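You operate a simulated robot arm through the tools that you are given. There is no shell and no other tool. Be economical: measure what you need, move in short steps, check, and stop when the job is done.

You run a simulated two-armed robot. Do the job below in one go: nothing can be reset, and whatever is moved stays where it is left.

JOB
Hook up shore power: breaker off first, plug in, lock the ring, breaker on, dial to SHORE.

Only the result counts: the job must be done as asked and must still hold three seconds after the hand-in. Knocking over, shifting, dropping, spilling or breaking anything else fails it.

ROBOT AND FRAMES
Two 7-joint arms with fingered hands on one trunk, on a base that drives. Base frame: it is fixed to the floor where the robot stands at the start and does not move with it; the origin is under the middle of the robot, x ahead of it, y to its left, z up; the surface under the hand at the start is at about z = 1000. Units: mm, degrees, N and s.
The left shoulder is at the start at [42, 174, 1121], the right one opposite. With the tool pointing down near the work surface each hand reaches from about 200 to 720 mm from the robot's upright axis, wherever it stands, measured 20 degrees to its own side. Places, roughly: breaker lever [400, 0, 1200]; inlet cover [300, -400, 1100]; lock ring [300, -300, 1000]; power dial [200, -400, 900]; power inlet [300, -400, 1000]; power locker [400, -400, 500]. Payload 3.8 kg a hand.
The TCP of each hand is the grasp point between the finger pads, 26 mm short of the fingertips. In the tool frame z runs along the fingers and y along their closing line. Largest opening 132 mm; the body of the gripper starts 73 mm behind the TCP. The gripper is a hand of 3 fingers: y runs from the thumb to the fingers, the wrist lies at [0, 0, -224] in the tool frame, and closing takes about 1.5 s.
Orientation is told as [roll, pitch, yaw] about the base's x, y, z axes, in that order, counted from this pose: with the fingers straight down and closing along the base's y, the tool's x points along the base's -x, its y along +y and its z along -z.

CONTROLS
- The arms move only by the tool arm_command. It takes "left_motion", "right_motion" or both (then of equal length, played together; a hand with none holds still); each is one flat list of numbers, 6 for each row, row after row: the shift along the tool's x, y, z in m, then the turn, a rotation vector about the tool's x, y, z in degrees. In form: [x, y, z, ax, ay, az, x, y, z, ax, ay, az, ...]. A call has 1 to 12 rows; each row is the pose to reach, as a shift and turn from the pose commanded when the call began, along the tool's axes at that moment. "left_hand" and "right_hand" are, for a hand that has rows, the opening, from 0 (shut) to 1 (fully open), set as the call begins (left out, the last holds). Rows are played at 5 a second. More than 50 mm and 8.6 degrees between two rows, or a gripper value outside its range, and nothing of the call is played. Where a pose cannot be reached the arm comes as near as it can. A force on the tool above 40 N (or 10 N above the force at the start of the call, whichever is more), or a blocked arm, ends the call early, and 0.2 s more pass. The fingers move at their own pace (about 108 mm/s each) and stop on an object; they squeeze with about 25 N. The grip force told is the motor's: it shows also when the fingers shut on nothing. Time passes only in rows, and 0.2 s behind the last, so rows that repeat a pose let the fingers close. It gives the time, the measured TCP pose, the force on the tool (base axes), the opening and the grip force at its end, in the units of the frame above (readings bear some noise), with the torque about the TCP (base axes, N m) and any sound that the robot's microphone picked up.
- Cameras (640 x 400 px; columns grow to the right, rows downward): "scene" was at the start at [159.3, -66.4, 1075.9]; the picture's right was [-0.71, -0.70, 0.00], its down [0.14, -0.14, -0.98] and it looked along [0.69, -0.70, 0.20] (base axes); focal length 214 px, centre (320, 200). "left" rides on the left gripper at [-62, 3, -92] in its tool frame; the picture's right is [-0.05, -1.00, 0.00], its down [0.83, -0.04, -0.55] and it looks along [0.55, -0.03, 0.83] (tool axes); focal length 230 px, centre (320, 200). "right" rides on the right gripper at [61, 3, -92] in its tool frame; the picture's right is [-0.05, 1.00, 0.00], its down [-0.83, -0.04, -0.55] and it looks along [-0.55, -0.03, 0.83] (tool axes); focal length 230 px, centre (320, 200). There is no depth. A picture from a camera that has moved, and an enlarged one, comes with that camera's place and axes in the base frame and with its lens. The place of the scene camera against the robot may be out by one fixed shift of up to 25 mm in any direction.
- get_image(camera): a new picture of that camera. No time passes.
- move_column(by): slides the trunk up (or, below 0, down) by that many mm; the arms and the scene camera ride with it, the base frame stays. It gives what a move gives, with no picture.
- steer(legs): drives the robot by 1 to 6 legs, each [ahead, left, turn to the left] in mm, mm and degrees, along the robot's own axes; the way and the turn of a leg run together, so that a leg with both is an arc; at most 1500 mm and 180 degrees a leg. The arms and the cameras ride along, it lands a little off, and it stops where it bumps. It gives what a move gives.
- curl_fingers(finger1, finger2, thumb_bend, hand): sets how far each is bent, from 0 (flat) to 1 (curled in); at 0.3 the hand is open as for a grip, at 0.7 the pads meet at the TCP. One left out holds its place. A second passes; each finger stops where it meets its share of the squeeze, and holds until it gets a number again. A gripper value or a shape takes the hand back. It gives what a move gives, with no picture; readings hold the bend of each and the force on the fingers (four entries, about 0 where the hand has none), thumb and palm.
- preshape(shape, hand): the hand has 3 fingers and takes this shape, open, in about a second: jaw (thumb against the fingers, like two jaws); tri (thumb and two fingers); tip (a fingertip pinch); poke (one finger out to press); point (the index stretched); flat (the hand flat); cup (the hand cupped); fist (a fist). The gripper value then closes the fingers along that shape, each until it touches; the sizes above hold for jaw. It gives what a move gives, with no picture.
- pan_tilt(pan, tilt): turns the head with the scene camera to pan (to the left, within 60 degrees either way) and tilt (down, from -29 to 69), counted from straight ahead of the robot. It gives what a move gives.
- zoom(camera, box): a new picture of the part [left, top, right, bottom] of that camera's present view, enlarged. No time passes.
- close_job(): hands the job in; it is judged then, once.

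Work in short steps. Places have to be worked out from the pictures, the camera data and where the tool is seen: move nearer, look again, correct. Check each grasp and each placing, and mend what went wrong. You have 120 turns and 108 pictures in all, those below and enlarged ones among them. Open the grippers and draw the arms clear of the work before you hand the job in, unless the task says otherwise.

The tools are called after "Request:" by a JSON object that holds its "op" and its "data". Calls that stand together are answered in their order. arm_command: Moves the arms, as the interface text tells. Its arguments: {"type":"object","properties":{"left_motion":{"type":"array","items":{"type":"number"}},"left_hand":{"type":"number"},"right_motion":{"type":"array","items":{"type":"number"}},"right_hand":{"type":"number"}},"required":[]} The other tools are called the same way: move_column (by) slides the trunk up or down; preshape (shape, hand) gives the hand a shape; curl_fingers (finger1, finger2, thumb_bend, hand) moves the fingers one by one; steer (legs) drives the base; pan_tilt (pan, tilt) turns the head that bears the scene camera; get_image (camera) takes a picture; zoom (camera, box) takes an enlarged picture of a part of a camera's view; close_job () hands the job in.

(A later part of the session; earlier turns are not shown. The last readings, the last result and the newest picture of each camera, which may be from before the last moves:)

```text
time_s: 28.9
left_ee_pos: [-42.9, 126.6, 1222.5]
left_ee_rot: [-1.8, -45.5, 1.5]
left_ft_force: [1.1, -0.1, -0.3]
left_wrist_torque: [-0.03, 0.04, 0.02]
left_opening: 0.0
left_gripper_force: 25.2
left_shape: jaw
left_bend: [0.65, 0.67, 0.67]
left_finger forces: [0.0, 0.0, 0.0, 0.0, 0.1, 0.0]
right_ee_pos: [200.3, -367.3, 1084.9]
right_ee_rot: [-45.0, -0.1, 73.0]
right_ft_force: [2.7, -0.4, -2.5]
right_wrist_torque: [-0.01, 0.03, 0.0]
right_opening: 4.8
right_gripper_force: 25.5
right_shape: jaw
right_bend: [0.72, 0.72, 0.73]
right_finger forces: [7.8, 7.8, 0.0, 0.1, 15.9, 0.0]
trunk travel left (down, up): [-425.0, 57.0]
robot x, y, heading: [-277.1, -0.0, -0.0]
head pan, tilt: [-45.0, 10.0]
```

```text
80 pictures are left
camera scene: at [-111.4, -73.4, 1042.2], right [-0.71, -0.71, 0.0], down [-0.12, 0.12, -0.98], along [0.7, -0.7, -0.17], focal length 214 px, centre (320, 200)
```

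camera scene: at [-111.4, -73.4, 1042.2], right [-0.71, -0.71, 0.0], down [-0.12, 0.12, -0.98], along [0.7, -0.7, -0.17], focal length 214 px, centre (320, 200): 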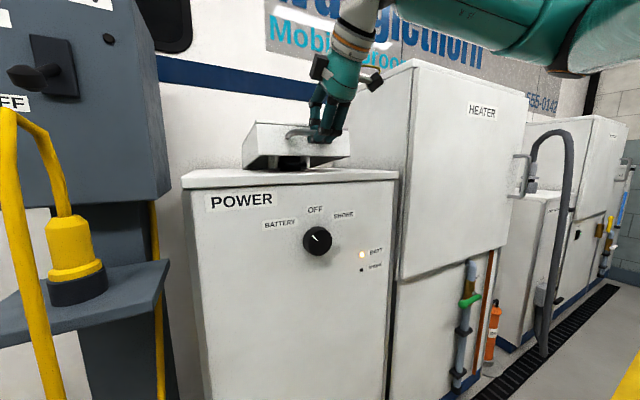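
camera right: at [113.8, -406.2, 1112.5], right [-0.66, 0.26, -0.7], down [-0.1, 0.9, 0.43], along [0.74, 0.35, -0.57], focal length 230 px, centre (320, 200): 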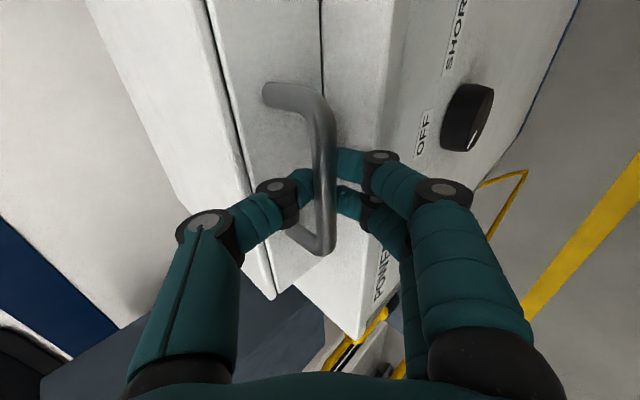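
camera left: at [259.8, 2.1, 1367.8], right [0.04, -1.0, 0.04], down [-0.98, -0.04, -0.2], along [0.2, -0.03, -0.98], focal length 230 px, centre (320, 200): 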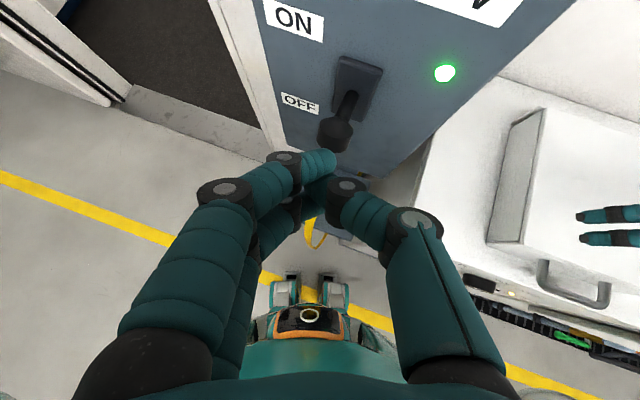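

The whole box is the hinged cover, with the inlet under it. I carry on along the arc.

Request:
{"op": "arm_command", "data": {"right_motion": [0, -0.0213, -0.0008, 0, 0, 0, 0, -0.0389, -0.0064, 0, 0, 0, 0, -0.0584, -0.0106, 0, 0, 0, 0, -0.0771, -0.0134, 0, 0, 0, 0, -0.0962, -0.0141, 0, 0, 0, 0, -0.1152, -0.0134, 0, 0, 0, 0, -0.1336, -0.0106, 0, 0, 0]}}

Request:
{"op": "get_image", "data": {"camera": "scene"}}

Request:
{"op": "get_image", "data": {"camera": "right"}}

```text
time_s: 29.9
left_ee_pos: [-47.1, 127.5, 1223.4]
left_ee_rot: [-1.8, -45.7, 1.5]
left_ft_force: [0.2, 0.3, 0.2]
left_wrist_torque: [0.0, -0.01, -0.02]
left_opening: 0.1
left_gripper_force: 25.3
left_shape: jaw
left_bend: [0.65, 0.67, 0.67]
left_finger forces: [0.0, 0.1, 0.0, 0.0, 0.1, 0.0]
right_ee_pos: [230.6, -377.8, 1148.3]
right_ee_rot: [-44.9, -0.1, 73.1]
right_ft_force: [-29.9, 8.9, 7.6]
right_wrist_torque: [0.13, 0.52, -0.17]
right_opening: 4.9
right_gripper_force: 25.3
right_shape: jaw
right_bend: [0.75, 0.74, 0.76]
right_finger forces: [23.7, 19.8, 0.0, 0.0, 0.0, 0.0]
trunk travel left (down, up): [-425.0, 57.0]
robot x, y, heading: [-278.5, 0.0, -0.2]
head pan, tilt: [-45.0, 10.0]
stopped in row 4 (right hand): the force on the tool passed its limit at 43 N (the readings are from after the stop); the commanded pose is now the measured one
```

```text
79 pictures are left
camera scene: at [-116.6, -72.2, 1043.3], right [-0.71, -0.71, 0.0], down [-0.12, 0.12, -0.99], along [0.7, -0.7, -0.17], focal length 214 px, centre (320, 200)
```

scene: 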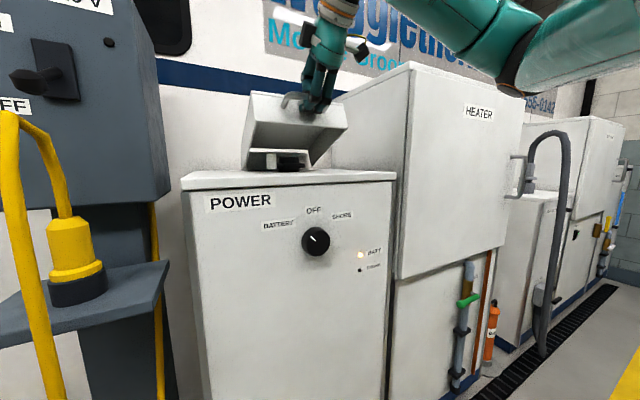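

```text
78 pictures are left
camera right: at [146.6, -417.3, 1212.0], right [-0.66, 0.25, -0.71], down [-0.11, 0.9, 0.42], along [0.74, 0.35, -0.57], focal length 230 px, centre (320, 200)
```

right: 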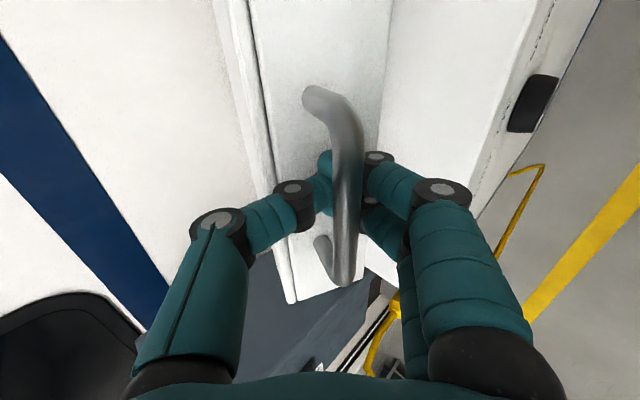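

The path is a bit tighter than I assumed: hinge about 215 mm behind and 15 mm below the bar's start. I continue on the corrected arc, turning the hand along a little.

Request:
{"op": "arm_command", "data": {"right_motion": [0, -0.005, -0.005, 3, 0, 0, 0, -0.0286, -0.0056, 6, 0, 0, 0, -0.0474, -0.0065, 10, 0, 0, 0, -0.066, -0.0056, 14, 0, 0, 0, -0.0848, -0.0032, 18, 0, 0, 0, -0.103, 0.0007, 22, 0, 0]}}

Request:
{"op": "get_image", "data": {"camera": "scene"}}

```text
time_s: 30.4
left_ee_pos: [-47.1, 128.7, 1222.3]
left_ee_rot: [-1.7, -45.6, 1.5]
left_ft_force: [0.6, -0.5, 0.7]
left_wrist_torque: [-0.02, -0.01, 0.04]
left_opening: 0.0
left_gripper_force: 25.7
left_shape: jaw
left_bend: [0.65, 0.67, 0.67]
left_finger forces: [0.1, 0.1, 0.0, 0.0, 0.1, 0.1]
right_ee_pos: [234.6, -380.0, 1162.8]
right_ee_rot: [-49.0, 0.0, 73.2]
right_ft_force: [-28.7, 7.6, 9.4]
right_wrist_torque: [0.08, 0.34, -0.16]
right_opening: 4.7
right_gripper_force: 25.4
right_shape: jaw
right_bend: [0.75, 0.75, 0.76]
right_finger forces: [25.6, 21.5, 0.0, 0.1, 0.1, 0.0]
trunk travel left (down, up): [-425.0, 57.0]
robot x, y, heading: [-278.6, 0.7, -0.4]
head pan, tilt: [-45.0, 10.0]
stopped in row 2 (right hand): the force on the tool passed its limit at 46 N (the readings are from after the stop); the commanded pose is now the measured one
```

```text
77 pictures are left
camera scene: at [-116.9, -72.3, 1043.1], right [-0.71, -0.71, 0.0], down [-0.12, 0.12, -0.99], along [0.7, -0.7, -0.17], focal length 214 px, centre (320, 200)
```

scene: 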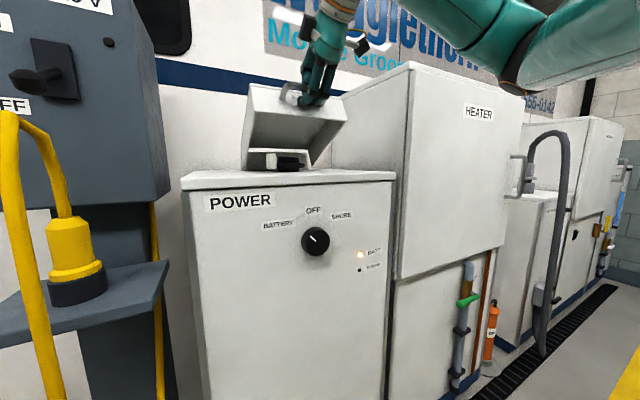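

The steady push toward the robot suggests the fingertips bear on the lid face. I back off about 8 mm and read the force.

Request:
{"op": "arm_command", "data": {"right_motion": [0, 0, -0.006, 0, 0, 0, 0, 0, -0.011, 0, 0, 0]}}

Request:
{"op": "get_image", "data": {"camera": "right"}}

Request:
{"op": "zoom", "data": {"camera": "scene", "box": [200, 40, 420, 180]}}

```text
time_s: 31.0
left_ee_pos: [-42.0, 126.0, 1220.6]
left_ee_rot: [-1.6, -45.4, 1.4]
left_ft_force: [0.4, -0.1, 0.3]
left_wrist_torque: [0.02, -0.02, -0.02]
left_opening: 0.3
left_gripper_force: 24.8
left_shape: jaw
left_bend: [0.65, 0.67, 0.67]
left_finger forces: [0.1, 0.0, 0.1, 0.0, 0.0, 0.1]
right_ee_pos: [234.3, -380.1, 1165.3]
right_ee_rot: [-48.6, 0.0, 73.1]
right_ft_force: [-0.8, 0.1, -1.1]
right_wrist_torque: [-0.02, -0.04, 0.01]
right_opening: 2.3
right_gripper_force: 25.6
right_shape: jaw
right_bend: [0.73, 0.73, 0.76]
right_finger forces: [0.9, 0.9, 0.0, 0.1, 0.1, 0.0]
trunk travel left (down, up): [-425.0, 57.0]
robot x, y, heading: [-277.9, 1.4, -0.1]
head pan, tilt: [-45.0, 10.0]
```

```text
76 pictures are left
camera right: at [146.6, -417.1, 1223.5], right [-0.62, 0.24, -0.75], down [-0.13, 0.91, 0.4], along [0.78, 0.34, -0.53], focal length 230 px, centre (320, 200)
```

right: 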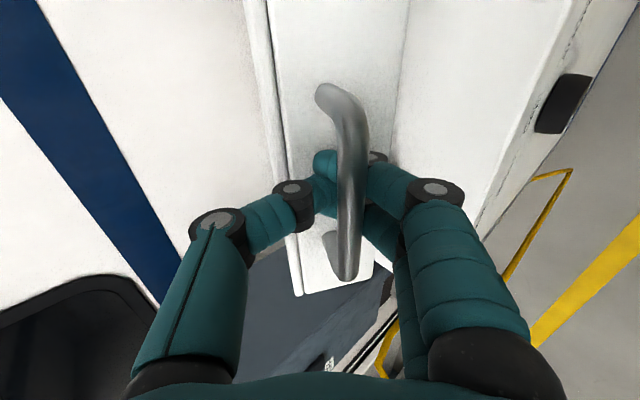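

```text
2.86 times, centred on (310, 110) of scene
camera zoom: at [-112.2, -73.5, 1041.9], right [-0.71, -0.71, 0.0], down [-0.12, 0.12, -0.98], along [0.7, -0.7, -0.17], focal length 613 px, centre (349, 457)
```

zoom: 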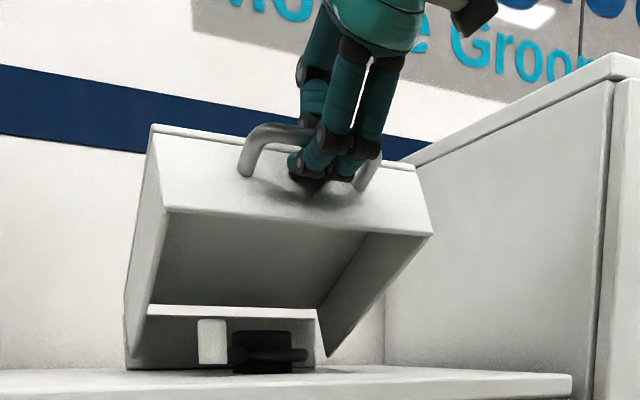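

The fingers have closed around behind the bar, so it is caged in the hand, and the force is now low. I carry on the arc with the hand turning along.

Request:
{"op": "arm_command", "data": {"right_motion": [0, -0.0184, -0.0013, 3, 0, 0, 0, -0.0375, -0.001, 7, 0, 0, 0, -0.056, 0.001, 11, 0, 0, 0, -0.0743, 0.0047, 15, 0, 0, 0, -0.0921, 0.0097, 19, 0, 0, 0, -0.1091, 0.0165, 23, 0, 0]}}

Request:
{"op": "zoom", "data": {"camera": "scene", "box": [180, 0, 440, 180]}}

```text
time_s: 32.1
left_ee_pos: [-45.3, 127.1, 1222.9]
left_ee_rot: [-1.7, -45.6, 1.4]
left_ft_force: [0.7, 0.0, -0.3]
left_wrist_torque: [-0.02, 0.03, -0.03]
left_opening: 0.0
left_gripper_force: 25.1
left_shape: jaw
left_bend: [0.65, 0.67, 0.67]
left_finger forces: [0.0, 0.1, 0.0, 0.0, 0.1, 0.0]
right_ee_pos: [285.7, -395.3, 1240.2]
right_ee_rot: [-68.4, -0.3, 73.3]
right_ft_force: [-20.1, 6.7, 18.7]
right_wrist_torque: [0.15, 0.54, -0.04]
right_opening: 3.1
right_gripper_force: 25.4
right_shape: jaw
right_bend: [0.74, 0.74, 0.75]
right_finger forces: [12.0, 7.4, 0.0, 0.0, 4.4, 0.0]
trunk travel left (down, up): [-425.0, 57.0]
robot x, y, heading: [-280.3, 1.7, 0.1]
head pan, tilt: [-45.0, 10.0]
stopped in row 5 (right hand): the force on the tool passed its limit at 43 N (the readings are from after the stop); the commanded pose is now the measured one
```

```text
2.22 times, centred on (310, 90) of scene
camera zoom: at [-116.1, -72.4, 1042.9], right [-0.71, -0.71, 0.0], down [-0.12, 0.12, -0.99], along [0.7, -0.7, -0.17], focal length 477 px, centre (342, 444)
```

zoom: 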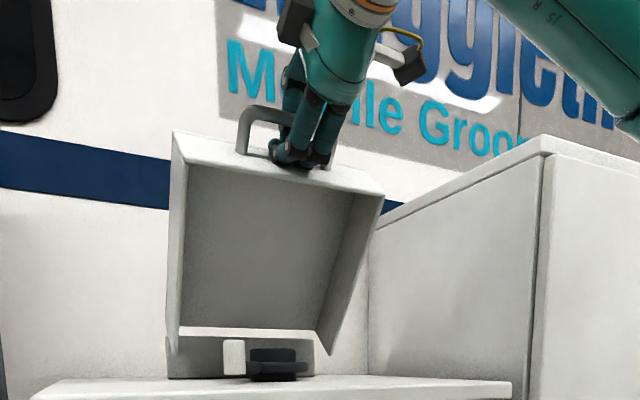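

The lid is about 60° open and pushes outward along its radius, so my arc is too tight. I ease outward 8 mm, then go on in a wider arc.

Request:
{"op": "arm_command", "data": {"right_motion": [0, -0.0045, -0.0104, 0, 0, 0, 0, -0.0156, -0.004, 0, 0, 0, 0, -0.0267, 0.0023, 0, 0, 0, 0, -0.0369, 0.0091, 0, 0, 0, 0, -0.0462, 0.0161, 0, 0, 0, 0, -0.0545, 0.0236, 0, 0, 0, 0, -0.0628, 0.0311, 0, 0, 0]}}

Request:
{"op": "zoom", "data": {"camera": "scene", "box": [180, 0, 440, 180]}}

Request:
{"op": "get_image", "data": {"camera": "right"}}

```text
time_s: 33.8
left_ee_pos: [-46.6, 127.2, 1222.7]
left_ee_rot: [-1.8, -45.8, 1.5]
left_ft_force: [0.4, 0.5, 0.2]
left_wrist_torque: [0.01, 0.03, 0.0]
left_opening: 0.1
left_gripper_force: 24.9
left_shape: jaw
left_bend: [0.65, 0.67, 0.67]
left_finger forces: [0.0, 0.1, 0.1, 0.1, 0.0, 0.0]
right_ee_pos: [337.6, -412.1, 1284.0]
right_ee_rot: [-67.8, -0.2, 73.2]
right_ft_force: [-10.6, 2.6, 15.9]
right_wrist_torque: [0.02, 0.31, -0.02]
right_opening: 1.7
right_gripper_force: 25.0
right_shape: jaw
right_bend: [0.74, 0.73, 0.76]
right_finger forces: [10.4, 8.5, 0.0, 0.0, 0.0, 0.0]
trunk travel left (down, up): [-425.0, 57.0]
robot x, y, heading: [-281.9, 2.5, -0.0]
head pan, tilt: [-45.0, 10.0]
```

```text
2.22 times, centred on (310, 90) of scene
camera zoom: at [-115.7, -72.4, 1043.1], right [-0.71, -0.71, 0.0], down [-0.12, 0.12, -0.99], along [0.7, -0.7, -0.17], focal length 477 px, centre (342, 444)
```

zoom: 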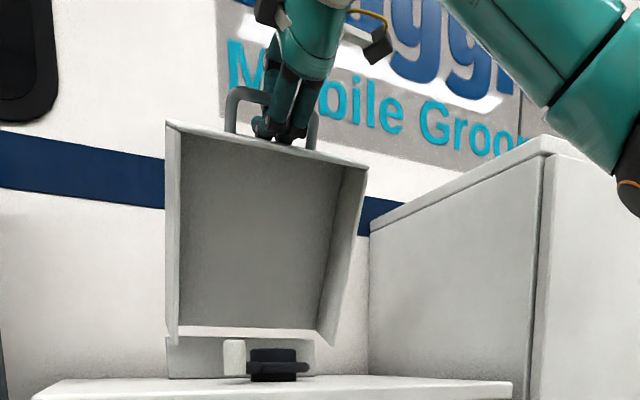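

```text
72 pictures are left
camera right: at [236.3, -445.9, 1314.9], right [-0.34, 0.16, -0.92], down [-0.24, 0.94, 0.25], along [0.91, 0.3, -0.28], focal length 230 px, centre (320, 200)
```

right: 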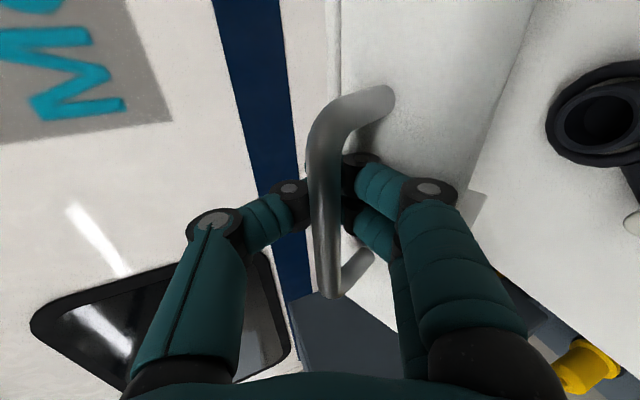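

Lid near 75° now and the inlet shows as an upward-facing black socket. I push on along the top of the arc.

Request:
{"op": "arm_command", "data": {"right_motion": [0, -0.0074, -0.0029, 0, 0, 0, 0, -0.0156, 0.0067, 0, 0, 0, 0, -0.0237, 0.0164, 0, 0, 0, 0, -0.0309, 0.0265, 0, 0, 0, 0, -0.0372, 0.0369, 0, 0, 0, 0, -0.0425, 0.0477, 0, 0, 0, 0, -0.047, 0.0589, 0, 0, 0]}}

Request:
{"op": "zoom", "data": {"camera": "scene", "box": [180, 0, 440, 180]}}

```text
time_s: 35.4
left_ee_pos: [-43.9, 127.5, 1222.5]
left_ee_rot: [-1.7, -45.5, 1.4]
left_ft_force: [0.0, -0.4, -0.5]
left_wrist_torque: [-0.05, 0.04, -0.01]
left_opening: 0.1
left_gripper_force: 25.6
left_shape: jaw
left_bend: [0.65, 0.67, 0.67]
left_finger forces: [0.1, 0.1, 0.0, 0.0, 0.0, 0.0]
right_ee_pos: [404.1, -432.6, 1314.2]
right_ee_rot: [-69.0, -0.8, 73.3]
right_ft_force: [-8.3, 1.5, 23.2]
right_wrist_torque: [0.26, 1.13, -0.04]
right_opening: 0.4
right_gripper_force: 24.9
right_shape: jaw
right_bend: [0.73, 0.73, 0.76]
right_finger forces: [15.4, 8.3, 0.1, 0.0, 0.1, 0.1]
trunk travel left (down, up): [-425.0, 57.0]
robot x, y, heading: [-279.5, 0.2, -0.1]
head pan, tilt: [-45.0, 10.0]
stopped in row 7 (right hand): the force on the tool passed its limit at 41 N (the readings are from after the stop); the commanded pose is now the measured one
```

```text
2.22 times, centred on (310, 90) of scene
camera zoom: at [-114.6, -72.5, 1042.3], right [-0.71, -0.71, 0.0], down [-0.12, 0.12, -0.99], along [0.69, -0.7, -0.17], focal length 477 px, centre (342, 444)
```

zoom: 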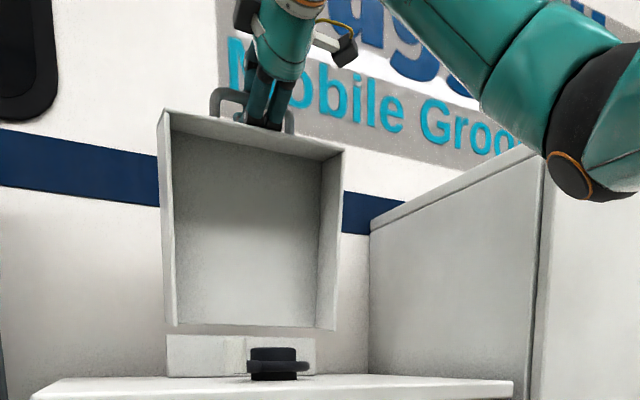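

Close to vertical; the force is mainly upward from the face. I ease up 10 mm and push further back.

Request:
{"op": "arm_command", "data": {"right_motion": [0, -0.0093, -0.0036, 0, 0, 0, 0, -0.0155, 0.0069, 0, 0, 0, 0, -0.0207, 0.0178, 0, 0, 0, 0, -0.025, 0.029, 0, 0, 0, 0, -0.0284, 0.0405, 0, 0, 0]}}

Request:
{"op": "zoom", "data": {"camera": "scene", "box": [180, 0, 440, 180]}}

Request:
{"op": "get_image", "data": {"camera": "right"}}

```text
time_s: 36.6
left_ee_pos: [-46.5, 128.1, 1223.4]
left_ee_rot: [-1.9, -45.7, 1.5]
left_ft_force: [-0.9, -0.7, 0.0]
left_wrist_torque: [0.01, 0.02, 0.0]
left_opening: 0.0
left_gripper_force: 24.8
left_shape: jaw
left_bend: [0.65, 0.67, 0.67]
left_finger forces: [0.2, 0.1, 0.1, 0.0, 0.1, 0.0]
right_ee_pos: [448.6, -445.8, 1325.1]
right_ee_rot: [-68.8, -0.7, 73.3]
right_ft_force: [-7.1, -0.8, 29.0]
right_wrist_torque: [0.31, 1.42, 0.09]
right_opening: 0.0
right_gripper_force: 25.1
right_shape: jaw
right_bend: [0.73, 0.73, 0.76]
right_finger forces: [15.9, 13.4, 0.0, 0.0, 0.0, 0.1]
trunk travel left (down, up): [-425.0, 57.0]
robot x, y, heading: [-280.0, -1.8, -0.2]
head pan, tilt: [-45.0, 10.0]
```

```text
2.22 times, centred on (310, 90) of scene
camera zoom: at [-116.6, -72.1, 1043.4], right [-0.71, -0.71, 0.0], down [-0.12, 0.12, -0.99], along [0.7, -0.7, -0.17], focal length 477 px, centre (342, 444)
```

zoom: 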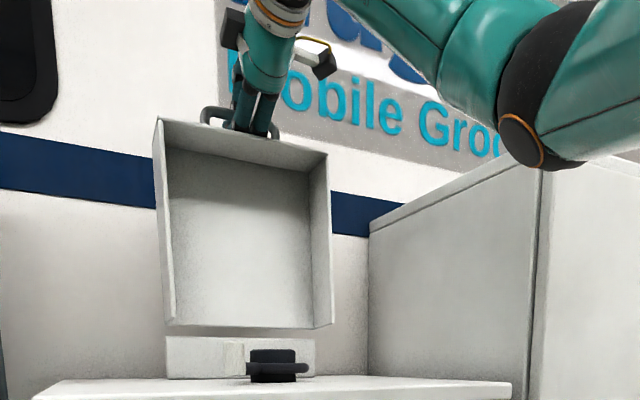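

```text
69 pictures are left
camera right: at [345.6, -480.0, 1355.5], right [-0.33, 0.16, -0.93], down [-0.24, 0.94, 0.25], along [0.91, 0.31, -0.27], focal length 230 px, centre (320, 200)
```

right: 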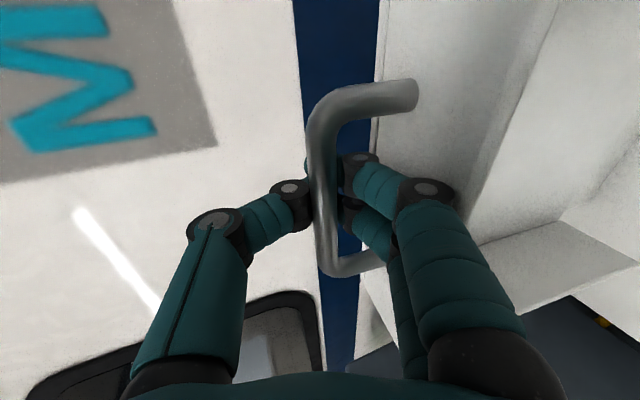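

The lid seems just past vertical with a gap to the wall. I push it a little further back so it will rest open.

Request:
{"op": "arm_command", "data": {"right_motion": [0, -0.0093, -0.0036, 0, 0, 0, 0, -0.0136, 0.0076, 0, 0, 0, 0, -0.0161, 0.0195, 0, 0, 0, 0, -0.0176, 0.0318, 0, 0, 0, 0, -0.0181, 0.0445, 0, 0, 0]}}

Request:
{"op": "zoom", "data": {"camera": "scene", "box": [180, 0, 440, 180]}}

```text
time_s: 37.8
left_ee_pos: [-47.3, 127.7, 1223.4]
left_ee_rot: [-1.8, -45.7, 1.4]
left_ft_force: [0.1, -0.3, 0.0]
left_wrist_torque: [0.0, -0.01, -0.03]
left_opening: 0.1
left_gripper_force: 25.0
left_shape: jaw
left_bend: [0.65, 0.67, 0.67]
left_finger forces: [0.1, 0.0, 0.0, 0.0, 0.0, 0.0]
right_ee_pos: [492.1, -459.2, 1328.6]
right_ee_rot: [-69.0, -0.7, 73.3]
right_ft_force: [-4.6, -5.5, 36.7]
right_wrist_torque: [0.49, 2.19, 0.09]
right_opening: 0.2
right_gripper_force: 24.8
right_shape: jaw
right_bend: [0.72, 0.72, 0.76]
right_finger forces: [24.8, 24.2, 0.0, 0.0, 0.0, 0.0]
trunk travel left (down, up): [-425.0, 57.0]
robot x, y, heading: [-281.7, 2.5, -0.2]
head pan, tilt: [-45.0, 10.0]
```

```text
2.22 times, centred on (310, 90) of scene
camera zoom: at [-116.8, -72.3, 1043.4], right [-0.71, -0.71, 0.0], down [-0.12, 0.12, -0.99], along [0.7, -0.7, -0.17], focal length 477 px, centre (342, 444)
```

zoom: 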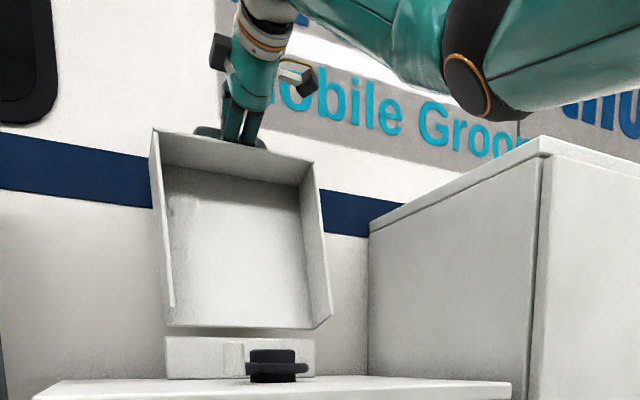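

The lid is well past vertical. I relieve the pressure, open only the thumb, and draw straight back out of the handle.

Request:
{"op": "arm_command", "data": {"right_motion": [0, -0.006, -0.002, 0, 0, 0, 0, -0.006, -0.002, 0, 0, 0]}}

Request:
{"op": "curl_fingers", "data": {"hand": "right", "thumb_bend": 0.25}}

Request:
{"op": "get_image", "data": {"camera": "right"}}

```text
time_s: 38.4
left_ee_pos: [-46.4, 127.2, 1222.2]
left_ee_rot: [-1.7, -45.6, 1.5]
left_ft_force: [0.6, 0.0, -0.6]
left_wrist_torque: [-0.02, -0.03, -0.02]
left_opening: 0.2
left_gripper_force: 25.3
left_shape: jaw
left_bend: [0.65, 0.67, 0.67]
left_finger forces: [0.1, 0.0, 0.1, 0.0, 0.0, 0.1]
right_ee_pos: [496.1, -461.0, 1328.4]
right_ee_rot: [-68.4, -0.6, 73.2]
right_ft_force: [-3.5, -5.5, 25.4]
right_wrist_torque: [0.31, 1.64, 0.18]
right_opening: 0.1
right_gripper_force: 24.8
right_shape: jaw
right_bend: [0.72, 0.72, 0.76]
right_finger forces: [19.1, 18.5, 0.0, 0.1, 0.0, 0.0]
trunk travel left (down, up): [-425.0, 57.0]
robot x, y, heading: [-282.8, 2.6, -0.1]
head pan, tilt: [-45.0, 10.0]
```

```text
time_s: 39.4
left_ee_pos: [-45.6, 128.0, 1221.9]
left_ee_rot: [-1.7, -45.7, 1.5]
left_ft_force: [-0.4, 0.4, 0.5]
left_wrist_torque: [0.03, 0.01, 0.02]
left_opening: 0.2
left_gripper_force: 24.7
left_shape: jaw
left_bend: [0.65, 0.67, 0.67]
left_finger forces: [0.0, 0.0, 0.0, 0.0, 0.0, 0.0]
right_ee_pos: [496.9, -460.0, 1325.9]
right_ee_rot: [-68.3, -0.7, 73.3]
right_ft_force: [-4.5, -3.6, 17.9]
right_wrist_torque: [0.48, 1.65, 0.03]
right_opening: 63.6
right_gripper_force: 29.6
right_shape: fingers
right_bend: [0.72, 0.72, 0.25]
right_finger forces: [29.8, 30.1, 0.0, 0.0, 0.0, 0.0]
trunk travel left (down, up): [-425.0, 57.0]
robot x, y, heading: [-280.7, 2.6, -0.2]
head pan, tilt: [-45.0, 10.0]
```

```text
67 pictures are left
camera right: at [394.7, -494.2, 1356.5], right [-0.34, 0.17, -0.93], down [-0.24, 0.94, 0.25], along [0.91, 0.31, -0.28], focal length 230 px, centre (320, 200)
```

right: 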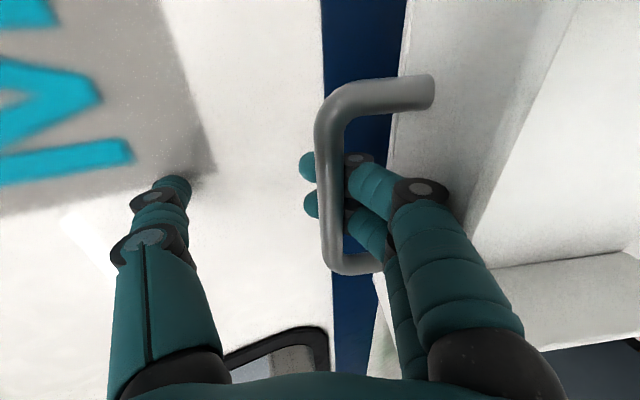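

I straighten the fingers a bit so their tips clear the bar.

Request:
{"op": "curl_fingers", "data": {"hand": "right", "finger1": 0.55, "finger2": 0.55}}

Request:
{"op": "get_image", "data": {"camera": "right"}}

```text
time_s: 40.4
left_ee_pos: [-47.4, 126.0, 1222.6]
left_ee_rot: [-1.7, -45.7, 1.4]
left_ft_force: [-0.7, 0.2, -0.2]
left_wrist_torque: [-0.01, 0.04, 0.01]
left_opening: 0.2
left_gripper_force: 24.6
left_shape: jaw
left_bend: [0.65, 0.67, 0.67]
left_finger forces: [0.0, 0.0, 0.0, 0.0, 0.0, 0.1]
right_ee_pos: [495.2, -461.0, 1332.0]
right_ee_rot: [-69.0, -0.7, 73.3]
right_ft_force: [-1.1, -6.5, 35.1]
right_wrist_torque: [0.18, 1.49, 0.24]
right_opening: 88.0
right_gripper_force: 16.8
right_shape: fingers
right_bend: [0.56, 0.56, 0.25]
right_finger forces: [18.7, 15.2, 0.2, 0.0, 0.0, 0.0]
trunk travel left (down, up): [-425.0, 57.0]
robot x, y, heading: [-278.9, -1.0, -0.1]
head pan, tilt: [-45.0, 10.0]
```

```text
66 pictures are left
camera right: at [392.3, -493.6, 1362.1], right [-0.33, 0.16, -0.93], down [-0.24, 0.94, 0.25], along [0.91, 0.31, -0.26], focal length 230 px, centre (320, 200)
```

right: 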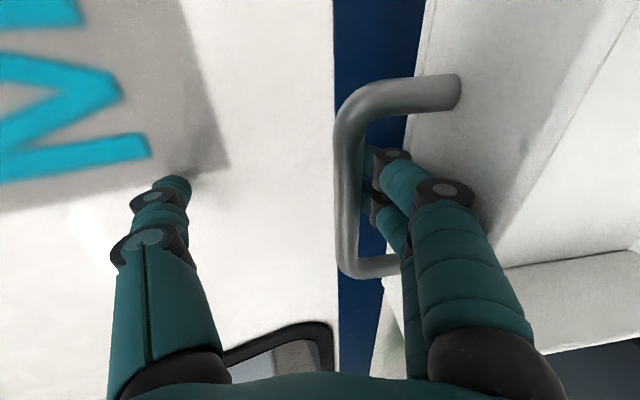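

Fingers are clear below the bar. I draw straight back.

Request:
{"op": "arm_command", "data": {"right_motion": [0, 0.0, -0.015, 0, 0, 0, 0, 0.002, -0.03, 0, 0, 0, 0, 0.006, -0.05, 0, 0, 0, 0, 0.01, -0.08, 0, 0, 0, 0, 0.01, -0.11, 0, 0, 0]}}

Request:
{"op": "zoom", "data": {"camera": "scene", "box": [160, 0, 480, 200]}}

```text
time_s: 41.6
left_ee_pos: [-42.7, 125.3, 1220.7]
left_ee_rot: [-1.6, -45.4, 1.5]
left_ft_force: [-0.5, -0.1, -0.2]
left_wrist_torque: [-0.01, 0.01, 0.02]
left_opening: 0.0
left_gripper_force: 24.7
left_shape: jaw
left_bend: [0.65, 0.67, 0.67]
left_finger forces: [0.0, 0.0, 0.1, 0.1, 0.1, 0.0]
right_ee_pos: [400.9, -431.3, 1349.6]
right_ee_rot: [-67.6, -0.5, 73.2]
right_ft_force: [-0.3, 0.4, -6.3]
right_wrist_torque: [-0.01, -0.07, -0.03]
right_opening: 102.2
right_gripper_force: 2.9
right_shape: fingers
right_bend: [0.53, 0.53, 0.25]
right_finger forces: [2.9, 2.9, 0.0, 0.0, 0.1, 0.0]
trunk travel left (down, up): [-425.0, 57.0]
robot x, y, heading: [-285.2, -0.4, -0.1]
head pan, tilt: [-45.0, 10.0]
```

```text
2.00 times, centred on (320, 100) of scene
camera zoom: at [-113.1, -73.6, 1041.8], right [-0.71, -0.71, 0.0], down [-0.12, 0.12, -0.98], along [0.69, -0.7, -0.17], focal length 429 px, centre (320, 400)
```

zoom: 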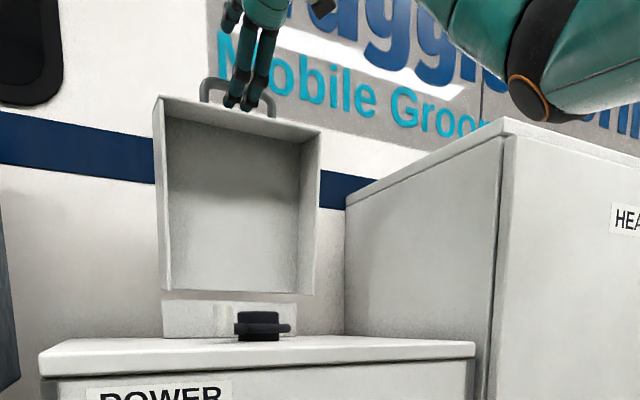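

The finger crooks still drag on the bar (6 N). I straighten the fingers fully, then check.

Request:
{"op": "curl_fingers", "data": {"hand": "right", "finger1": 0.2, "finger2": 0.2, "thumb_bend": 0.25}}

Request:
{"op": "get_image", "data": {"camera": "right"}}

Request:
{"op": "zoom", "data": {"camera": "scene", "box": [160, 0, 480, 200]}}

```text
time_s: 42.6
left_ee_pos: [-46.1, 128.7, 1222.8]
left_ee_rot: [-1.8, -45.6, 1.5]
left_ft_force: [-0.7, 0.0, -0.2]
left_wrist_torque: [0.01, -0.03, -0.02]
left_opening: 0.0
left_gripper_force: 25.0
left_shape: jaw
left_bend: [0.65, 0.67, 0.67]
left_finger forces: [0.1, 0.1, 0.0, 0.0, 0.1, 0.1]
right_ee_pos: [394.1, -428.0, 1361.9]
right_ee_rot: [-68.8, -0.7, 73.3]
right_ft_force: [-8.6, 1.3, 26.1]
right_wrist_torque: [0.06, 0.83, -0.09]
right_opening: 135.6
right_gripper_force: 14.1
right_shape: fingers
right_bend: [0.33, 0.32, 0.25]
right_finger forces: [16.1, 12.5, 0.0, 0.1, 0.1, 0.0]
trunk travel left (down, up): [-425.0, 57.0]
robot x, y, heading: [-281.5, 2.6, -0.2]
head pan, tilt: [-45.0, 10.0]
```

```text
64 pictures are left
camera right: at [291.0, -462.9, 1392.0], right [-0.33, 0.16, -0.93], down [-0.24, 0.94, 0.25], along [0.91, 0.31, -0.27], focal length 230 px, centre (320, 200)
```

right: 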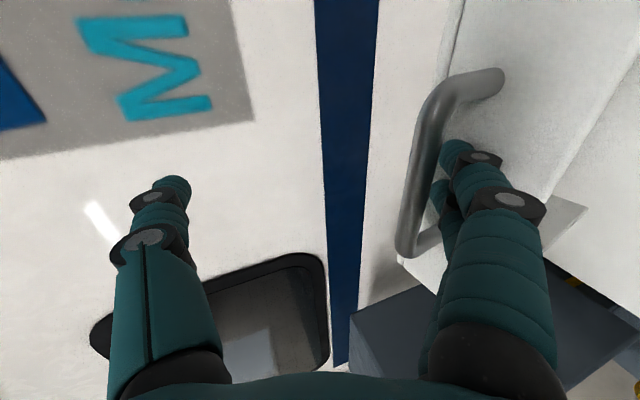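

```text
2.00 times, centred on (320, 100) of scene
camera zoom: at [-116.6, -71.9, 1043.2], right [-0.71, -0.71, 0.0], down [-0.12, 0.12, -0.99], along [0.7, -0.7, -0.17], focal length 429 px, centre (320, 400)
```

zoom: 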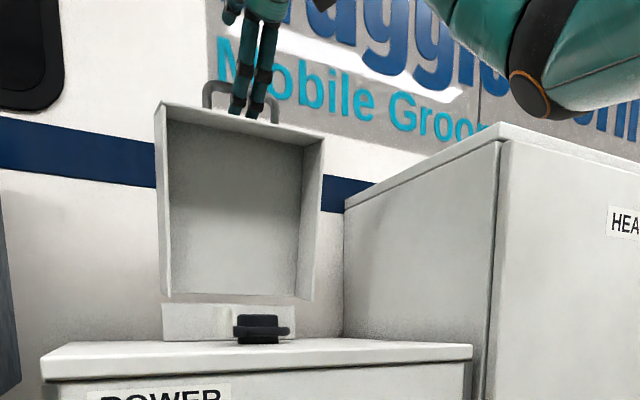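

Fingers are now straight; I slide them out along their own axis.

Request:
{"op": "arm_command", "data": {"right_motion": [0, -0.003, -0.012, 0, 0, 0, 0, -0.004, -0.025, 0, 0, 0, 0, -0.005, -0.04, 0, 0, 0, 0, -0.005, -0.06, 0, 0, 0]}}

Request:
{"op": "get_image", "data": {"camera": "right"}}

```text
time_s: 43.6
left_ee_pos: [-42.9, 126.2, 1221.6]
left_ee_rot: [-1.6, -45.5, 1.4]
left_ft_force: [-0.1, 0.4, 0.6]
left_wrist_torque: [0.01, 0.01, 0.0]
left_opening: 0.0
left_gripper_force: 24.8
left_shape: jaw
left_bend: [0.65, 0.67, 0.67]
left_finger forces: [0.1, 0.0, 0.0, 0.0, 0.0, 0.0]
right_ee_pos: [346.6, -416.6, 1382.3]
right_ee_rot: [-67.9, -0.5, 73.4]
right_ft_force: [0.0, -0.7, 0.9]
right_wrist_torque: [0.01, -0.01, 0.02]
right_opening: 149.7
right_gripper_force: 0.1
right_shape: fingers
right_bend: [0.2, 0.2, 0.25]
right_finger forces: [0.1, 0.1, 0.0, 0.0, 0.0, 0.0]
trunk travel left (down, up): [-425.0, 57.0]
robot x, y, heading: [-278.2, 2.5, -0.1]
head pan, tilt: [-45.0, 10.0]
```

```text
62 pictures are left
camera right: at [244.1, -449.7, 1412.7], right [-0.34, 0.17, -0.93], down [-0.24, 0.94, 0.26], along [0.91, 0.31, -0.28], focal length 230 px, centre (320, 200)
```

right: 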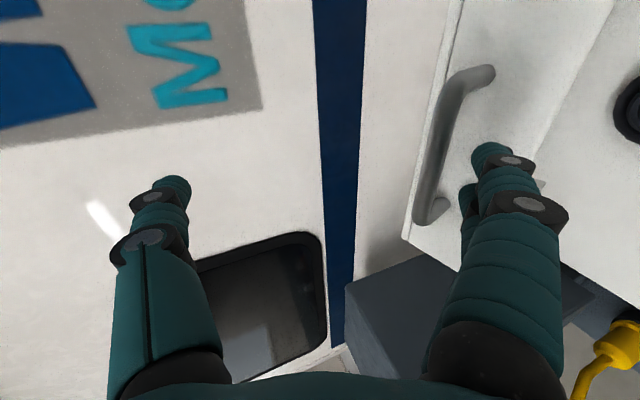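

The hand is free. I check whether the lid stays put.

Request:
{"op": "arm_command", "data": {"right_motion": [0, 0, -0.03, 0, 0, 0, 0, 0, -0.05, 0, 0, 0, 0, 0, -0.05, 0, 0, 0, 0, 0, -0.05, 0, 0, 0]}}

Request:
{"op": "get_image", "data": {"camera": "scene"}}

```text
time_s: 44.6
left_ee_pos: [-43.0, 126.0, 1220.4]
left_ee_rot: [-1.7, -45.6, 1.4]
left_ft_force: [0.7, 0.6, 0.2]
left_wrist_torque: [0.04, -0.02, 0.02]
left_opening: 0.0
left_gripper_force: 25.1
left_shape: jaw
left_bend: [0.65, 0.67, 0.67]
left_finger forces: [0.0, 0.1, 0.0, 0.0, 0.0, 0.0]
right_ee_pos: [300.2, -402.7, 1401.0]
right_ee_rot: [-68.2, -0.6, 73.1]
right_ft_force: [-0.4, 0.5, 0.3]
right_wrist_torque: [0.02, -0.02, 0.01]
right_opening: 149.7
right_gripper_force: 0.1
right_shape: fingers
right_bend: [0.2, 0.2, 0.25]
right_finger forces: [0.0, 0.0, 0.1, 0.0, 0.1, 0.1]
trunk travel left (down, up): [-425.0, 57.0]
robot x, y, heading: [-279.6, -0.3, -0.2]
head pan, tilt: [-45.0, 10.0]
```

```text
61 pictures are left
camera scene: at [-113.5, -73.3, 1042.3], right [-0.71, -0.71, 0.0], down [-0.12, 0.12, -0.98], along [0.69, -0.7, -0.17], focal length 214 px, centre (320, 200)
```

scene: 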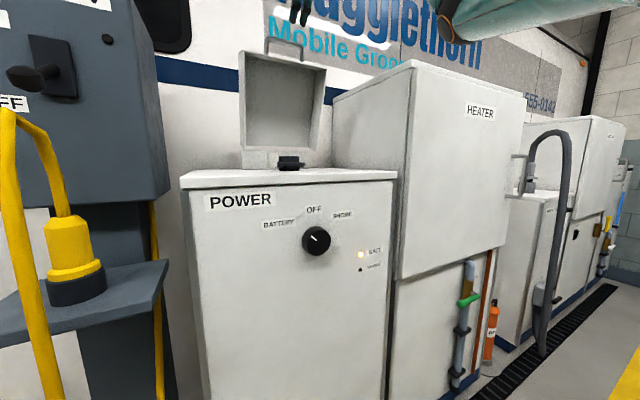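

The lid holds by friction at roughly 80°. To have more room I go under its rim with closed fingers and push its inside further back.

Request:
{"op": "arm_command", "data": {"right_motion": [0, 0.0197, -0.0492, 0, 0, 0, 0, 0.0661, -0.0306, 0, 0, 0, 0, 0.1125, -0.0121, 0, 0, 0, 0, 0.1589, 0.0065, 0, 0, 0, 0, 0.205, 0.025, 0, 0, 0, 0, 0.2433, 0.0402, 0, 0, 0, 0, 0.2433, 0.0402, 0, 0, 0], "right_hand": 0}}

Request:
{"op": "get_image", "data": {"camera": "scene"}}

Request:
{"op": "get_image", "data": {"camera": "right"}}

```text
refused: row 1 steps farther than a row can; nothing moved
```

```text
60 pictures are left
camera scene: at [-113.5, -73.3, 1042.3], right [-0.71, -0.71, 0.0], down [-0.12, 0.12, -0.98], along [0.69, -0.7, -0.17], focal length 214 px, centre (320, 200)
```

scene: 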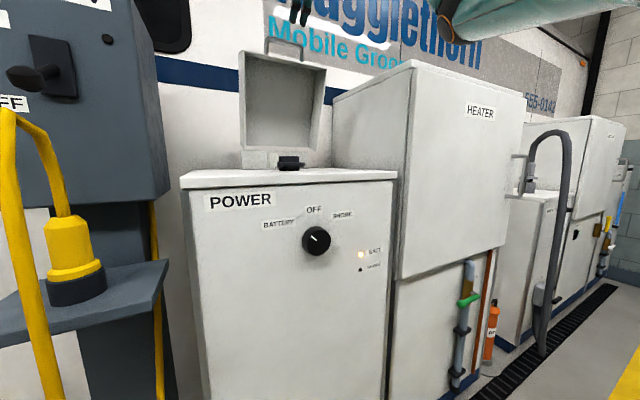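

```text
59 pictures are left
camera right: at [199.0, -436.4, 1432.0], right [-0.34, 0.17, -0.93], down [-0.24, 0.94, 0.26], along [0.91, 0.31, -0.28], focal length 230 px, centre (320, 200)
```

right: 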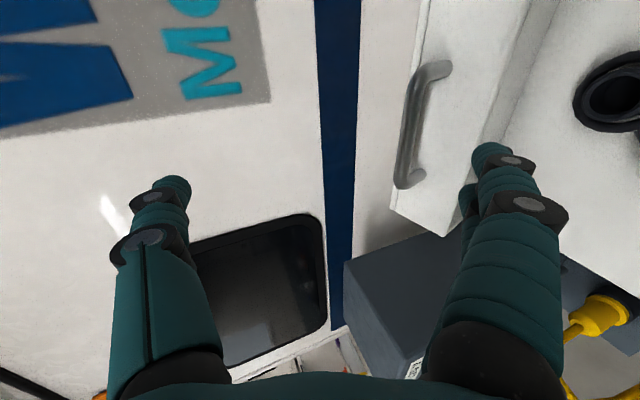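

A row was a hair too long; I resend with smaller steps.

Request:
{"op": "arm_command", "data": {"right_motion": [0, 0.01, -0.025, 0, 0, 0, 0, 0.0197, -0.0492, 0, 0, 0, 0, 0.062, -0.0326, 0, 0, 0, 0, 0.105, -0.015, 0, 0, 0, 0, 0.148, 0.002, 0, 0, 0, 0, 0.19, 0.019, 0, 0, 0, 0, 0.232, 0.036, 0, 0, 0, 0, 0.2433, 0.0402, 0, 0, 0, 0, 0.2433, 0.0402, 0, 0, 0], "right_hand": 0}}

Request:
{"op": "get_image", "data": {"camera": "scene"}}

Request:
{"op": "get_image", "data": {"camera": "right"}}

```text
time_s: 46.6
left_ee_pos: [-43.7, 125.7, 1222.1]
left_ee_rot: [-1.7, -45.5, 1.4]
left_ft_force: [-1.1, -0.3, -0.3]
left_wrist_torque: [-0.01, 0.0, -0.04]
left_opening: 0.0
left_gripper_force: 24.7
left_shape: jaw
left_bend: [0.65, 0.67, 0.67]
left_finger forces: [0.0, 0.0, 0.0, 0.1, 0.0, 0.0]
right_ee_pos: [252.1, -384.2, 1159.1]
right_ee_rot: [-68.2, -0.6, 73.4]
right_ft_force: [0.2, -0.4, 0.0]
right_wrist_torque: [0.02, 0.03, -0.04]
right_opening: 0.0
right_gripper_force: 25.0
right_shape: jaw
right_bend: [0.64, 0.64, 0.66]
right_finger forces: [0.0, 0.0, 0.0, 0.0, 0.1, 0.0]
trunk travel left (down, up): [-425.0, 57.0]
robot x, y, heading: [-281.2, -2.7, 0.2]
head pan, tilt: [-45.0, 10.0]
```

```text
58 pictures are left
camera scene: at [-113.4, -73.4, 1042.3], right [-0.71, -0.71, 0.0], down [-0.12, 0.12, -0.98], along [0.69, -0.7, -0.17], focal length 214 px, centre (320, 200)
```

scene: 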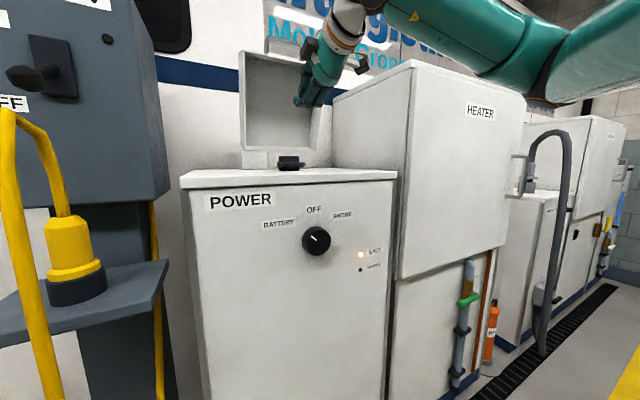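

```text
57 pictures are left
camera right: at [150.2, -418.8, 1190.5], right [-0.34, 0.17, -0.93], down [-0.24, 0.94, 0.26], along [0.91, 0.31, -0.28], focal length 230 px, centre (320, 200)
```

right: 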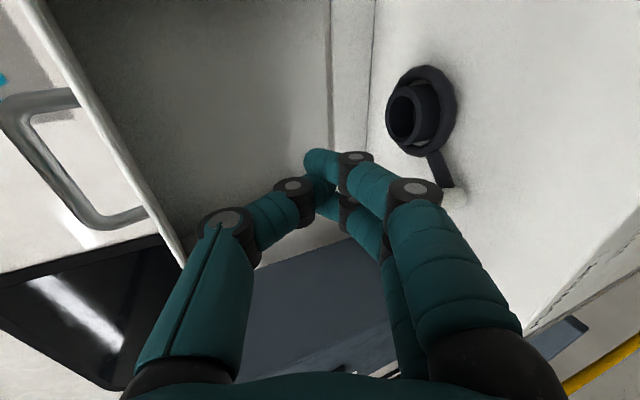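

A fine view of the inlet: a black upward socket near [338,-414,1035] with a lock ring that has a tab. Now I push the lid's inside back.

Request:
{"op": "arm_command", "data": {"right_motion": [0, -0.0148, 0.0371, 0, 0, 0, 0, -0.0297, 0.0742, 0, 0, 0, 0, -0.0408, 0.102, 0, 0, 0, 0, -0.0482, 0.1206, 0, 0, 0, 0, -0.0556, 0.1392, 0, 0, 0, 0, -0.063, 0.1578, 0, 0, 0, 0, -0.0705, 0.1763, 0, 0, 0, 0, -0.078, 0.195, 0, 0, 0, 0, -0.0853, 0.2134, 0, 0, 0]}}

Request:
{"op": "get_image", "data": {"camera": "scene"}}

```text
time_s: 48.5
left_ee_pos: [-48.1, 128.2, 1223.1]
left_ee_rot: [-1.8, -45.7, 1.2]
left_ft_force: [0.2, 0.1, 0.6]
left_wrist_torque: [0.0, 0.03, 0.01]
left_opening: 0.2
left_gripper_force: 24.2
left_shape: jaw
left_bend: [0.65, 0.67, 0.67]
left_finger forces: [0.2, 0.1, 0.0, 0.1, 0.0, 0.1]
right_ee_pos: [455.1, -445.5, 1165.3]
right_ee_rot: [-68.3, -0.6, 73.3]
right_ft_force: [-38.7, 11.7, 2.7]
right_wrist_torque: [0.0, 0.04, -0.17]
right_opening: 0.1
right_gripper_force: 25.3
right_shape: jaw
right_bend: [0.71, 0.71, 0.73]
right_finger forces: [28.2, 26.0, 0.0, 0.1, 0.0, 0.0]
trunk travel left (down, up): [-425.0, 57.0]
robot x, y, heading: [-282.0, 2.2, -0.3]
head pan, tilt: [-45.0, 10.0]
stopped in row 9 (right hand): the force on the tool passed its limit at 47 N (the readings are from after the stop); the commanded pose is now the measured one
```

```text
56 pictures are left
camera scene: at [-118.7, -72.2, 1043.4], right [-0.71, -0.7, 0.0], down [-0.12, 0.12, -0.99], along [0.69, -0.7, -0.17], focal length 214 px, centre (320, 200)
```

scene: 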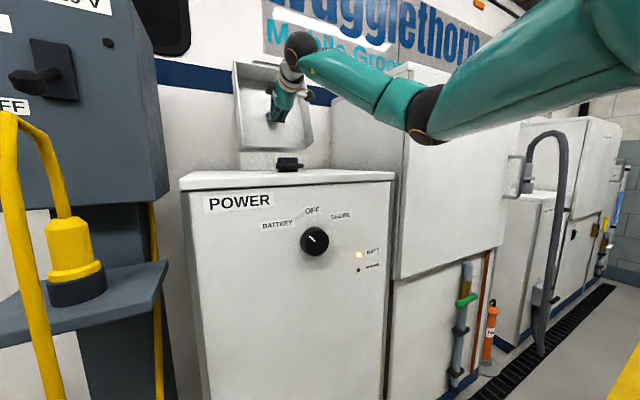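

The lid is now wide open against its stop. I retract the right hand and start turning it to fingers-down, then drive ahead 150 mm for the plug.

Request:
{"op": "arm_command", "data": {"right_motion": [0, 0.015, -0.037, 0, 0, 0, 0, 0.015, -0.08, 0, 0, 0, 0, 0.015, -0.12, -8, 0, 0, 0, 0.01, -0.16, -16, 0, 0, 0, 0, -0.2, -24, 0, 0, 0, 0, -0.22, -32, 0, 0, 0, 0, -0.22, -40, 0, 0, 0, 0, -0.22, -48, 0, 0, 0, 0, -0.22, -56, 0, 0, 0, 0, -0.22, -64, 0, 0, 0, 0, -0.22, -68.3, 0, 0, 0, 0, -0.22, -68.3, 0, 0]}}

Request:
{"op": "pan_tilt", "data": {"pan": -15, "tilt": 15}}

Request:
{"op": "get_image", "data": {"camera": "scene"}}

```text
time_s: 51.1
left_ee_pos: [-44.7, 125.6, 1221.3]
left_ee_rot: [-1.6, -45.5, 1.3]
left_ft_force: [-0.5, 0.3, 0.0]
left_wrist_torque: [-0.01, -0.01, 0.02]
left_opening: 0.0
left_gripper_force: 25.3
left_shape: jaw
left_bend: [0.65, 0.67, 0.67]
left_finger forces: [0.0, 0.0, 0.1, 0.0, 0.1, 0.1]
right_ee_pos: [266.1, -390.7, 1241.4]
right_ee_rot: [0.5, -0.7, 73.3]
right_ft_force: [0.4, -1.0, -0.6]
right_wrist_torque: [-0.02, -0.01, 0.01]
right_opening: 0.0
right_gripper_force: 24.7
right_shape: jaw
right_bend: [0.68, 0.68, 0.73]
right_finger forces: [0.0, 0.0, 0.0, 0.1, 0.0, 0.1]
trunk travel left (down, up): [-425.0, 57.0]
robot x, y, heading: [-281.1, -0.8, -0.0]
head pan, tilt: [-45.0, 10.0]
```

```text
time_s: 52.1
left_ee_pos: [-43.4, 125.8, 1223.0]
left_ee_rot: [-1.6, -45.5, 1.4]
left_ft_force: [0.2, 0.2, 0.2]
left_wrist_torque: [0.02, -0.03, 0.01]
left_opening: 0.1
left_gripper_force: 25.4
left_shape: jaw
left_bend: [0.65, 0.67, 0.67]
left_finger forces: [0.1, 0.0, 0.1, 0.0, 0.1, 0.0]
right_ee_pos: [266.1, -389.4, 1242.0]
right_ee_rot: [0.4, -0.6, 73.3]
right_ft_force: [-0.7, 0.0, 0.2]
right_wrist_torque: [-0.01, 0.02, 0.01]
right_opening: 0.0
right_gripper_force: 24.8
right_shape: jaw
right_bend: [0.68, 0.68, 0.73]
right_finger forces: [0.1, 0.0, 0.0, 0.0, 0.0, 0.1]
trunk travel left (down, up): [-425.0, 57.0]
robot x, y, heading: [-282.4, 1.2, 0.1]
head pan, tilt: [-15.0, 15.0]
```

```text
55 pictures are left
camera scene: at [-89.4, -32.0, 1034.2], right [-0.26, -0.96, 0.0], down [-0.25, 0.07, -0.97], along [0.93, -0.25, -0.26], focal length 214 px, centre (320, 200)
```

scene: 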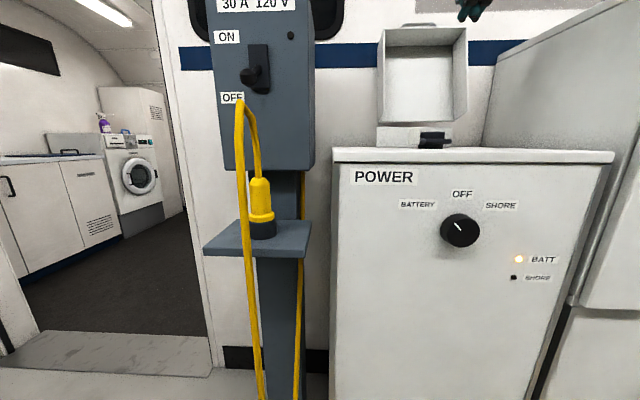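

A clear overview. I zoom on the plug, and on the inlet from this side.

Request:
{"op": "zoom", "data": {"camera": "scene", "box": [190, 90, 350, 270]}}

Request:
{"op": "get_image", "data": {"camera": "right"}}

```text
2.22 times, centred on (270, 180) of scene
camera zoom: at [-89.4, -32.0, 1034.2], right [-0.26, -0.96, 0.0], down [-0.25, 0.07, -0.97], along [0.93, -0.25, -0.26], focal length 477 px, centre (431, 244)
```

zoom: 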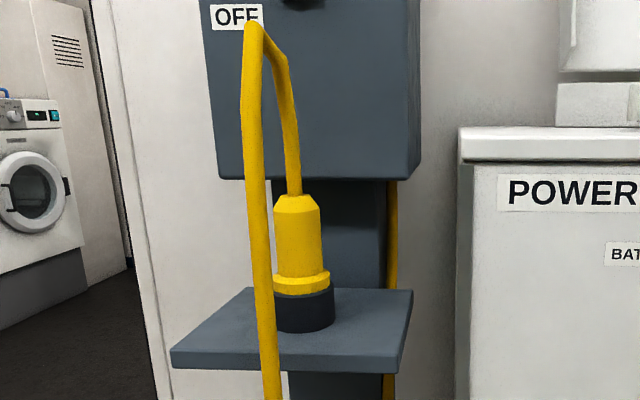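

```text
53 pictures are left
camera right: at [245.1, -448.8, 1333.6], right [-0.94, 0.34, 0.01], down [0.28, 0.78, 0.56], along [0.18, 0.53, -0.83], focal length 230 px, centre (320, 200)
```

right: 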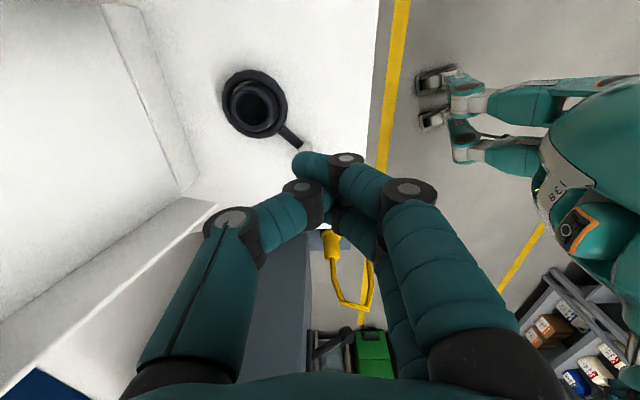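

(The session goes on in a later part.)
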